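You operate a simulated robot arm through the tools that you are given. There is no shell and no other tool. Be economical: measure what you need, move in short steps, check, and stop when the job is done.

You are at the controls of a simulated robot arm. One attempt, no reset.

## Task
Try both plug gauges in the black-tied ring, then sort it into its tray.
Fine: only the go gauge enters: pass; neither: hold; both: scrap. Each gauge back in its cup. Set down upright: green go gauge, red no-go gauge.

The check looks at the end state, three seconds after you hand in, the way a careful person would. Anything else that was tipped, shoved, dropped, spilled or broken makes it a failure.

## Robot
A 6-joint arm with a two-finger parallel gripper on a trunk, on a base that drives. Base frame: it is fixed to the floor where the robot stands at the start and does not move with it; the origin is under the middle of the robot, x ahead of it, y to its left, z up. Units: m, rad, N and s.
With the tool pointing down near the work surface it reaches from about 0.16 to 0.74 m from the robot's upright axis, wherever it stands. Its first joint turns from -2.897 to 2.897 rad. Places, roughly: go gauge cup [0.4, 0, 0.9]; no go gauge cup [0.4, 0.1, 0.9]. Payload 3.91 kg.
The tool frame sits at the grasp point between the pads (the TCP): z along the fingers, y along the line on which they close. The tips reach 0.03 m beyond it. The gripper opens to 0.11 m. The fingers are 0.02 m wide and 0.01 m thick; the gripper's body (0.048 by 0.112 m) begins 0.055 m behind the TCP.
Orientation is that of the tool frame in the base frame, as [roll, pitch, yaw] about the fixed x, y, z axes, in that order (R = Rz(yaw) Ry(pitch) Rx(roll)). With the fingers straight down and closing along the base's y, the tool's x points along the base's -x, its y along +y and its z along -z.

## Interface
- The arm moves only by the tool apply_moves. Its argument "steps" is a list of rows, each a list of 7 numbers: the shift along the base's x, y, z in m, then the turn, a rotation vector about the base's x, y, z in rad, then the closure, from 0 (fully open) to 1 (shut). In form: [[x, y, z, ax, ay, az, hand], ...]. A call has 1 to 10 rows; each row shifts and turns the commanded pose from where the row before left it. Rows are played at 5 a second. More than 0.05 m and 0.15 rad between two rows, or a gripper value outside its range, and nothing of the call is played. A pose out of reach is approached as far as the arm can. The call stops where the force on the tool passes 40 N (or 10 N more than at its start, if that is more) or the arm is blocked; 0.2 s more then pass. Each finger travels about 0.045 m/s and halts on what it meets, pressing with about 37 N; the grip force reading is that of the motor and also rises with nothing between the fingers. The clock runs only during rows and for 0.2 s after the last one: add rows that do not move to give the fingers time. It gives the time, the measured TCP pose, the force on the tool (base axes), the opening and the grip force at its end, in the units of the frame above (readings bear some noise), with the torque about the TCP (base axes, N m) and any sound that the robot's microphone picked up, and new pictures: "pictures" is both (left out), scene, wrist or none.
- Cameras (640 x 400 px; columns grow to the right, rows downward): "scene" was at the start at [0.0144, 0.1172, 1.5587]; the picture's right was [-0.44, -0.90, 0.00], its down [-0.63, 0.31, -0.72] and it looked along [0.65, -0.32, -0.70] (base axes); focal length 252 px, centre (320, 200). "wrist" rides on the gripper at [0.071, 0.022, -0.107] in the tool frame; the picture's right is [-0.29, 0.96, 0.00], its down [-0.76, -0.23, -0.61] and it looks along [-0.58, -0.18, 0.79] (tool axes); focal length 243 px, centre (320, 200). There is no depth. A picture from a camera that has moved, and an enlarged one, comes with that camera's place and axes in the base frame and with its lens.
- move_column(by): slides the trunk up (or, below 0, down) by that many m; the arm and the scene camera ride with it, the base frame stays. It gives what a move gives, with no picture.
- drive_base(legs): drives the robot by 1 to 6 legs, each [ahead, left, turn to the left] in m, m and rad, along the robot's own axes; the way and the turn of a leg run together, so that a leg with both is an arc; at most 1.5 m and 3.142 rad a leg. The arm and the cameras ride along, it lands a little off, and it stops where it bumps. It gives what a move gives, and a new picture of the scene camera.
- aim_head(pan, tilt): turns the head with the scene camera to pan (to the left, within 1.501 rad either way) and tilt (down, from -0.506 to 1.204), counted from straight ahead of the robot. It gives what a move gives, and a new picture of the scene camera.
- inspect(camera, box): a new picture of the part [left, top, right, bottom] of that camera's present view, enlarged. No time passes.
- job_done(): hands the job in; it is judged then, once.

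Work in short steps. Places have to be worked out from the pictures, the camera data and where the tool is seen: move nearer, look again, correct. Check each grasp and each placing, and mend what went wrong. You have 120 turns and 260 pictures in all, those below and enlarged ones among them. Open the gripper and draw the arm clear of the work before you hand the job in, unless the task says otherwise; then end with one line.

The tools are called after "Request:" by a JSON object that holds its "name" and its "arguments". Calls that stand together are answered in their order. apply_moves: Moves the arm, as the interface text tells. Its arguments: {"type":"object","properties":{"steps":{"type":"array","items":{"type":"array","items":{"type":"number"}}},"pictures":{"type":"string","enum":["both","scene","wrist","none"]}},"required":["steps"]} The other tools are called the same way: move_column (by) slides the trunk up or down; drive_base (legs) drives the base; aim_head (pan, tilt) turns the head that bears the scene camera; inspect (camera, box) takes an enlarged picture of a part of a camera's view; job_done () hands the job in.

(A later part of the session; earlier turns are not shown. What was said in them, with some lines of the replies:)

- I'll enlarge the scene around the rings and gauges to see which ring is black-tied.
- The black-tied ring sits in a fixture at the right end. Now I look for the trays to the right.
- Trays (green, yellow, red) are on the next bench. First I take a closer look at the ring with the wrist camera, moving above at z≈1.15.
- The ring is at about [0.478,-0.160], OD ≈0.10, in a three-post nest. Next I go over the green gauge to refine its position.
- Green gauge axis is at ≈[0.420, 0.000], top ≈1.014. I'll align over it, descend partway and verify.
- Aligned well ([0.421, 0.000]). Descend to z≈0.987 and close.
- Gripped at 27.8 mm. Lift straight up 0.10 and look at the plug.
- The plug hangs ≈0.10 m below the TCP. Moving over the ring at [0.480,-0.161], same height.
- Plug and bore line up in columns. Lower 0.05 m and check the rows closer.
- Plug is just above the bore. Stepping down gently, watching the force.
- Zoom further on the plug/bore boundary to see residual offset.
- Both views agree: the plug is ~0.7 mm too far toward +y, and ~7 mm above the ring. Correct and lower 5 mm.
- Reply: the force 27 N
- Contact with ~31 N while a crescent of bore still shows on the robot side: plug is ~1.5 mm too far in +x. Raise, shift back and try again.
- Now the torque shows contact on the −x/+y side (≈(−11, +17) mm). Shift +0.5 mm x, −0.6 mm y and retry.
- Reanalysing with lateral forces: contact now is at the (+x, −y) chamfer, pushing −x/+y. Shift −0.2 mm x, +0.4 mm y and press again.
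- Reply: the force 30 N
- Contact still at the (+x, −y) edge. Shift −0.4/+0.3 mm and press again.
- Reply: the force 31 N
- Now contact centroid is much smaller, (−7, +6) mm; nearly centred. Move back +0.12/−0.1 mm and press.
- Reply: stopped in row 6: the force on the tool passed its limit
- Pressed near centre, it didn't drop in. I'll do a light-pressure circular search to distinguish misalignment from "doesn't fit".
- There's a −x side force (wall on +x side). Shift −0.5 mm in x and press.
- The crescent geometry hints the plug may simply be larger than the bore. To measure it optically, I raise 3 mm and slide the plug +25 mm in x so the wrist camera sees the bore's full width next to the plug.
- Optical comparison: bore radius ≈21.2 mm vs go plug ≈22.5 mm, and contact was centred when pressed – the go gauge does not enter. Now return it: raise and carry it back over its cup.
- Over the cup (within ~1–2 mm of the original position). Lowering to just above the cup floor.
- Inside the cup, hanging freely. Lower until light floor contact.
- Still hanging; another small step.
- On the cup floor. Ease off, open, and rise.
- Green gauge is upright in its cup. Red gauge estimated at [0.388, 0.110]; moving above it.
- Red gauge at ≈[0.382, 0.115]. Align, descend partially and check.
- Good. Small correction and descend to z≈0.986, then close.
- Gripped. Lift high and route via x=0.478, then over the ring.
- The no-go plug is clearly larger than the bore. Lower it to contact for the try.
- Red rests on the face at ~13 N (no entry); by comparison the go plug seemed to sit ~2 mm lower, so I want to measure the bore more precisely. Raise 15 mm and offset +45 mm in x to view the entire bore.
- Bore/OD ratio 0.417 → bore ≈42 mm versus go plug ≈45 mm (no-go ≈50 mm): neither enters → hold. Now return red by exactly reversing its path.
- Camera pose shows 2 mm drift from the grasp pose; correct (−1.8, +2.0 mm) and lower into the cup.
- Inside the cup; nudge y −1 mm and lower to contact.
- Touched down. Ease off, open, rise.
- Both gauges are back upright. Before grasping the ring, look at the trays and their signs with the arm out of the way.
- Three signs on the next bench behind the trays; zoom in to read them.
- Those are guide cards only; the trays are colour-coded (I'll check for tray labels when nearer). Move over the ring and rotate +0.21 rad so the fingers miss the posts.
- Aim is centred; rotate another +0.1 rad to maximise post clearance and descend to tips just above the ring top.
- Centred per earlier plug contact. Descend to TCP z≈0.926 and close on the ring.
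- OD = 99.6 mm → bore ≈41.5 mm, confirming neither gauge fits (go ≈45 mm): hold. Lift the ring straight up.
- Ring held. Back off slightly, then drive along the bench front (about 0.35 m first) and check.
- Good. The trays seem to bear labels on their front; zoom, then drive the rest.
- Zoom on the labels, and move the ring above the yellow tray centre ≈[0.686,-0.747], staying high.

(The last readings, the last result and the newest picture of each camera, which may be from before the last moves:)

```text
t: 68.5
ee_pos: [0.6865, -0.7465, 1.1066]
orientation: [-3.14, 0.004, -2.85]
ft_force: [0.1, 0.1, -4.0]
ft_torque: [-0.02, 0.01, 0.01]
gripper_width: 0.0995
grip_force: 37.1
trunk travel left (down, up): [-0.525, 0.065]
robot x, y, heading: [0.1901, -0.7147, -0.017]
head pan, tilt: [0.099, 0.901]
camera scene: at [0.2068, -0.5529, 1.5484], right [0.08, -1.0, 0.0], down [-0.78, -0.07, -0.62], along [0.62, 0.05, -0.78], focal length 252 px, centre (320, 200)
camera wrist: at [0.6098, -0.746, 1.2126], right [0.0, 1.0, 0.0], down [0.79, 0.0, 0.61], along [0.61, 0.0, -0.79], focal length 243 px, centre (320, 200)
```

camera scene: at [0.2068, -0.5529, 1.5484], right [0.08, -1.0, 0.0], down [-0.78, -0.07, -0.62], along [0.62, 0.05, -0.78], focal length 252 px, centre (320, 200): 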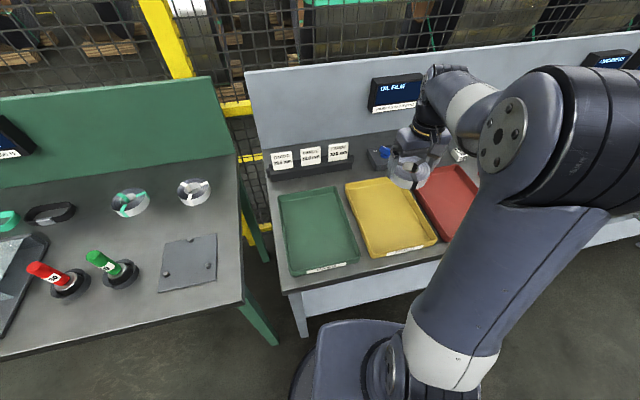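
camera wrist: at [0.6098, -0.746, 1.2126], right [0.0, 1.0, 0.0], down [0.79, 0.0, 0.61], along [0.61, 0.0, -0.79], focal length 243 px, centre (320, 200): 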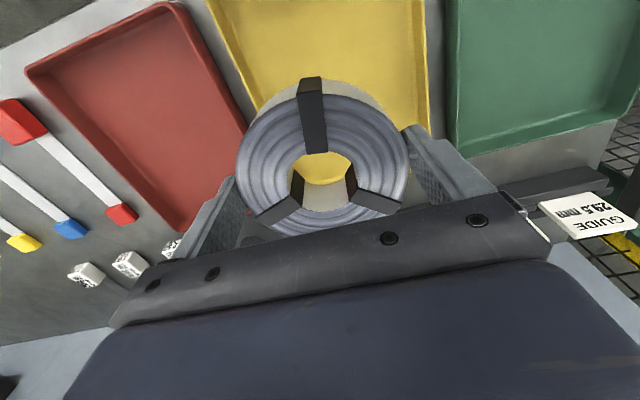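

Trays are labelled PASS/HOLD/SCRAP; yellow = HOLD. Ring is slightly toward the red side; shift +22 mm in y, lower, and re-check.

Request:
{"name": "apply_moves", "arguments": {"steps": [[0, 0.022, 0, 0, 0, 0, 0.7], [0, 0, -0.04, 0, 0, 0, 0.7], [0, 0, -0.04, 0, 0, 0, 0.7], [0, 0, 0, 0, 0, 0, 0.7]], "pictures": "both"}}

Request:
{"name": "inspect", "arguments": {"camera": "scene", "box": [330, 130, 490, 270]}}

```text
t: 69.5
ee_pos: [0.6869, -0.7249, 1.0286]
orientation: [-3.14, 0.003, -2.85]
ft_force: [0.3, -0.3, -4.9]
ft_torque: [-0.03, 0.03, 0.02]
gripper_width: 0.0994
grip_force: 37.2
trunk travel left (down, up): [-0.525, 0.065]
robot x, y, heading: [0.1894, -0.7131, -0.016]
head pan, tilt: [0.099, 0.901]
camera scene: at [0.2068, -0.5529, 1.5484], right [0.08, -1.0, 0.0], down [-0.78, -0.07, -0.62], along [0.62, 0.05, -0.78], focal length 252 px, centre (320, 200)
camera wrist: at [0.6108, -0.7252, 1.1347], right [0.0, 1.0, 0.0], down [0.79, 0.0, 0.61], along [0.61, 0.0, -0.79], focal length 243 px, centre (320, 200)
```

scene: 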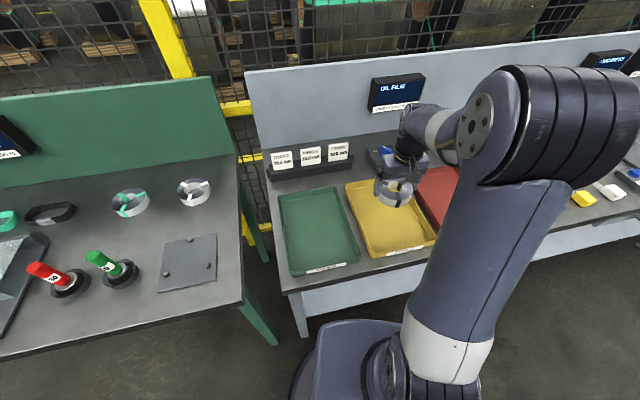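
wrist: 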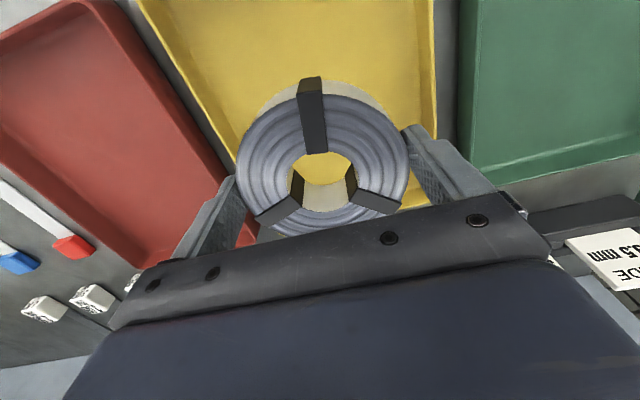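

```text
2.86 times, centred on (410, 200) of scene
camera zoom: at [0.2068, -0.5529, 1.5484], right [0.08, -1.0, 0.0], down [-0.78, -0.07, -0.62], along [0.62, 0.05, -0.78], focal length 721 px, centre (63, 200)
```

zoom: 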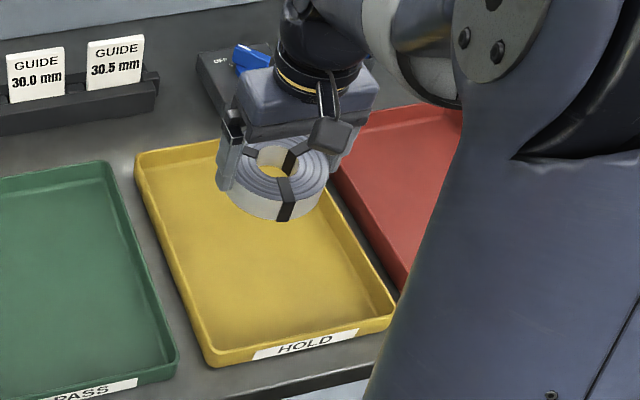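

Nearly centred; shift +6 mm y and lower near the tray floor.

Request:
{"name": "apply_moves", "arguments": {"steps": [[0, 0.006, -0.02, 0, 0, 0, 0.7], [0, 0, -0.03, 0, 0, 0, 0.7], [0, 0, -0.03, 0, 0, 0, 0.7], [0, 0, 0, 0, 0, 0, 0.7]], "pictures": "both"}}

```text
t: 70.5
ee_pos: [0.6865, -0.7209, 0.9482]
orientation: [-3.14, 0.005, -2.848]
ft_force: [0.2, 0.3, -5.2]
ft_torque: [0.03, 0.03, 0.0]
gripper_width: 0.0993
grip_force: 37.3
trunk travel left (down, up): [-0.525, 0.065]
robot x, y, heading: [0.1857, -0.7122, -0.014]
head pan, tilt: [0.099, 0.901]
camera scene: at [0.2068, -0.553, 1.5484], right [0.08, -1.0, 0.0], down [-0.78, -0.07, -0.62], along [0.62, 0.05, -0.78], focal length 252 px, centre (320, 200)
camera wrist: at [0.6114, -0.7201, 1.0551], right [0.0, 1.0, 0.0], down [0.79, 0.0, 0.61], along [0.61, 0.0, -0.79], focal length 243 px, centre (320, 200)
```

scene: 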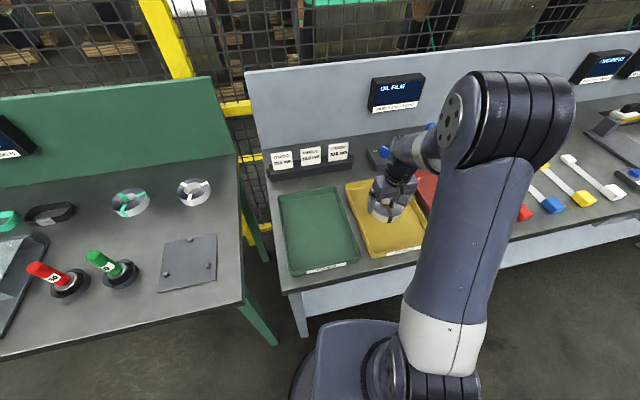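
wrist: 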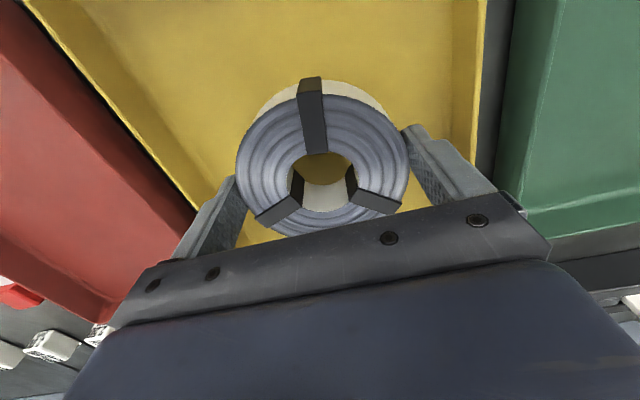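

Balanced with ~0.1 m to each wall. Lower gently to touch the floor.

Request:
{"name": "apply_moves", "arguments": {"steps": [[0, 0, -0.01, 0, 0, 0, 0.7], [0, 0, -0.006, 0, 0, 0, 0.7], [0, 0, 0, 0, 0, 0, 0.7]], "pictures": "none"}}

Request:
{"name": "apply_moves", "arguments": {"steps": [[0, 0, -0.003, 0, 0, 0, 0.7], [0, 0, 0, 0, 0, 0, 0.7]], "pictures": "none"}}

```text
t: 71.3
ee_pos: [0.6872, -0.722, 0.932]
orientation: [-3.139, 0.004, -2.847]
ft_force: [0.7, 0.3, -4.6]
ft_torque: [0.0, 0.05, -0.01]
gripper_width: 0.0993
grip_force: 37.3
trunk travel left (down, up): [-0.525, 0.065]
robot x, y, heading: [0.188, -0.7161, -0.014]
head pan, tilt: [0.099, 0.901]
```

```text
t: 71.9
ee_pos: [0.6872, -0.7211, 0.9297]
orientation: [-3.139, 0.004, -2.849]
ft_force: [0.4, 0.9, -4.0]
ft_torque: [0.01, 0.0, -0.02]
gripper_width: 0.0995
grip_force: 37.1
trunk travel left (down, up): [-0.525, 0.065]
robot x, y, heading: [0.1914, -0.7157, -0.015]
head pan, tilt: [0.099, 0.901]
```

Request:
{"name": "apply_moves", "arguments": {"steps": [[0, 0, -0.002, 0, 0, 0, 0.7], [0, 0, 0, 0, 0, 0, 0.7]], "pictures": "none"}}

Request:
{"name": "apply_moves", "arguments": {"steps": [[0, 0, -0.0015, 0, 0, 0, 0.7], [0, 0, 0, 0, 0, 0, 0.7]], "pictures": "none"}}

```text
t: 72.5
ee_pos: [0.6862, -0.7193, 0.9277]
orientation: [-3.14, 0.006, -2.849]
ft_force: [-0.4, 0.6, -4.2]
ft_torque: [0.0, 0.02, -0.01]
gripper_width: 0.0994
grip_force: 36.9
trunk travel left (down, up): [-0.525, 0.065]
robot x, y, heading: [0.1884, -0.7125, -0.009]
head pan, tilt: [0.099, 0.901]
```

```text
t: 73.1
ee_pos: [0.6863, -0.7196, 0.9259]
orientation: [-3.139, 0.002, -2.847]
ft_force: [-0.3, 0.4, -3.7]
ft_torque: [-0.01, 0.01, -0.01]
gripper_width: 0.0994
grip_force: 36.8
trunk travel left (down, up): [-0.525, 0.065]
robot x, y, heading: [0.1852, -0.7106, -0.021]
head pan, tilt: [0.099, 0.901]
```

Still hanging free; continue in 1.5 mm steps.

Request:
{"name": "apply_moves", "arguments": {"steps": [[0, 0, -0.0015, 0, 0, 0, 0.7], [0, 0, 0, 0, 0, 0, 0.7]], "pictures": "none"}}

Request:
{"name": "apply_moves", "arguments": {"steps": [[0, 0, -0.001, 0, 0, 0, 0.7], [0, 0, 0, 0, 0, 0, 0.7]], "pictures": "none"}}

```text
t: 73.7
ee_pos: [0.6861, -0.7202, 0.9241]
orientation: [-3.139, 0.005, -2.847]
ft_force: [0.1, 0.3, 12.4]
ft_torque: [0.42, 0.61, 0.02]
gripper_width: 0.0998
grip_force: 36.8
trunk travel left (down, up): [-0.525, 0.065]
robot x, y, heading: [0.1898, -0.7153, -0.012]
head pan, tilt: [0.099, 0.901]
```

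```text
t: 74.3
ee_pos: [0.6865, -0.72, 0.9256]
orientation: [-3.138, 0.009, -2.848]
ft_force: [-0.2, 0.8, 28.6]
ft_torque: [0.4, 0.32, -0.03]
gripper_width: 0.0994
grip_force: 36.9
trunk travel left (down, up): [-0.525, 0.065]
robot x, y, heading: [0.1832, -0.7139, -0.014]
head pan, tilt: [0.099, 0.901]
```

Floor contact. Ease up 1.8 mm, open, then rise and look.

Request:
{"name": "apply_moves", "arguments": {"steps": [[0, 0, 0.0018, 0, 0, 0, 0.7], [0, 0, 0, 0, 0, 0, 0.1], [0, 0, 0, 0, 0, 0, 0], [0, 0, 0, 0, 0, 0, 0], [0, 0, 0, 0, 0, 0, 0], [0, 0, 0.03, 0, 0, 0, 0], [0, 0, 0.04, 0, 0, 0, 0], [0, 0, 0.045, 0, 0, 0, 0], [0, 0, 0.045, 0, 0, 0, 0], [0, 0, 0.045, 0, 0, 0, 0]], "pictures": "both"}}

Request:
{"name": "inspect", "arguments": {"camera": "scene", "box": [330, 130, 490, 270]}}

Request:
{"name": "inspect", "arguments": {"camera": "scene", "box": [0, 160, 240, 320]}}

```text
t: 76.5
ee_pos: [0.6864, -0.7188, 1.129]
orientation: [-3.141, 0.003, -2.849]
ft_force: [0.7, -0.9, -0.2]
ft_torque: [0.03, 0.01, -0.04]
gripper_width: 0.1101
grip_force: 0.0
trunk travel left (down, up): [-0.525, 0.065]
robot x, y, heading: [0.1852, -0.7163, -0.013]
head pan, tilt: [0.099, 0.901]
camera scene: at [0.2062, -0.553, 1.5484], right [0.08, -1.0, 0.0], down [-0.78, -0.07, -0.62], along [0.62, 0.05, -0.78], focal length 252 px, centre (320, 200)
camera wrist: at [0.6104, -0.7192, 1.2366], right [0.0, 1.0, 0.0], down [0.79, 0.0, 0.61], along [0.61, 0.0, -0.79], focal length 243 px, centre (320, 200)
```

scene: 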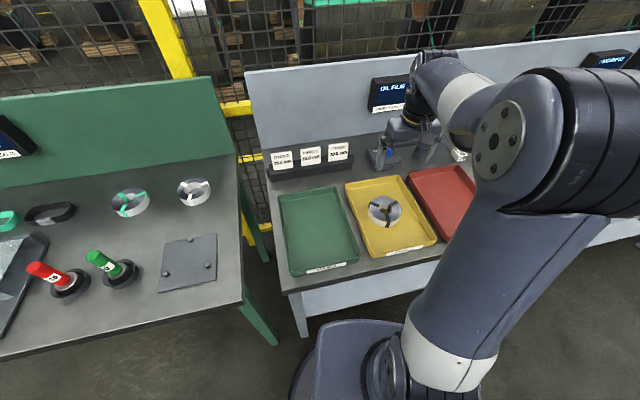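
wrist: 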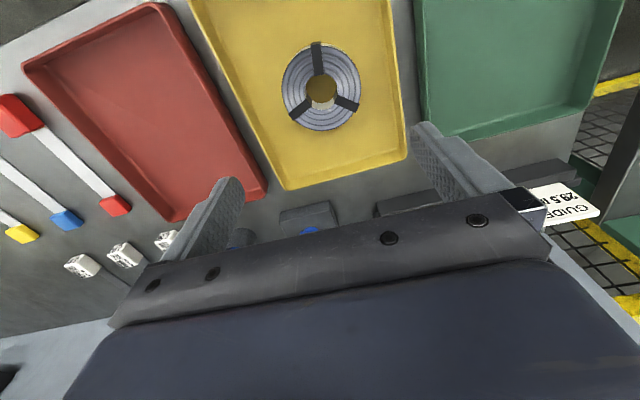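

```text
2.86 times, centred on (410, 200) of scene
camera zoom: at [0.2062, -0.553, 1.5484], right [0.08, -1.0, 0.0], down [-0.78, -0.07, -0.62], along [0.62, 0.05, -0.78], focal length 721 px, centre (63, 200)
```

zoom: 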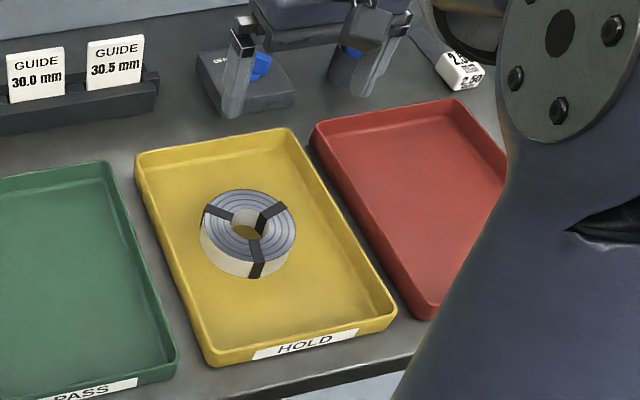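

```text
2.50 times, centred on (120, 240) of scene
camera zoom: at [0.2062, -0.553, 1.5484], right [0.08, -1.0, 0.0], down [-0.78, -0.07, -0.62], along [0.62, 0.05, -0.78], focal length 630 px, centre (820, 100)
```

zoom: 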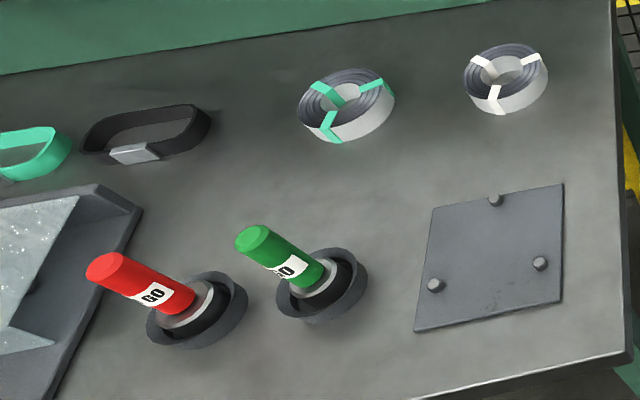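

The ring lies flat in HOLD and both gauges are upright in their cups. Draw the arm up and back a little, then hand in.

Request:
{"name": "apply_moves", "arguments": {"steps": [[-0.01, 0, 0.045, 0, 0, 0, 0], [-0.03, 0, 0.03, 0, 0, 0, 0], [-0.04, 0, 0, 0, 0, 0, 0], [0, 0, 0, 0, 0, 0, 0]], "pictures": "none"}}

Request:
{"name": "job_done", "arguments": {}}

```text
t: 77.5
ee_pos: [0.6057, -0.7202, 1.2069]
orientation: [-3.141, 0.004, -2.849]
ft_force: [-0.8, -0.1, 0.4]
ft_torque: [0.01, 0.01, 0.02]
gripper_width: 0.11
grip_force: 0.1
trunk travel left (down, up): [-0.525, 0.065]
robot x, y, heading: [0.187, -0.7137, -0.016]
head pan, tilt: [0.099, 0.901]
```

```text
The job is handed in.
```

Neither gauge entered the black-tied ring (bore about 42 mm, go plug about 45 mm, no-go plug about 50 mm, estimated from the pictures), so I set the ring flat in the HOLD tray, returned both gauges upright to their cups, and handed the job in with the arm clear.
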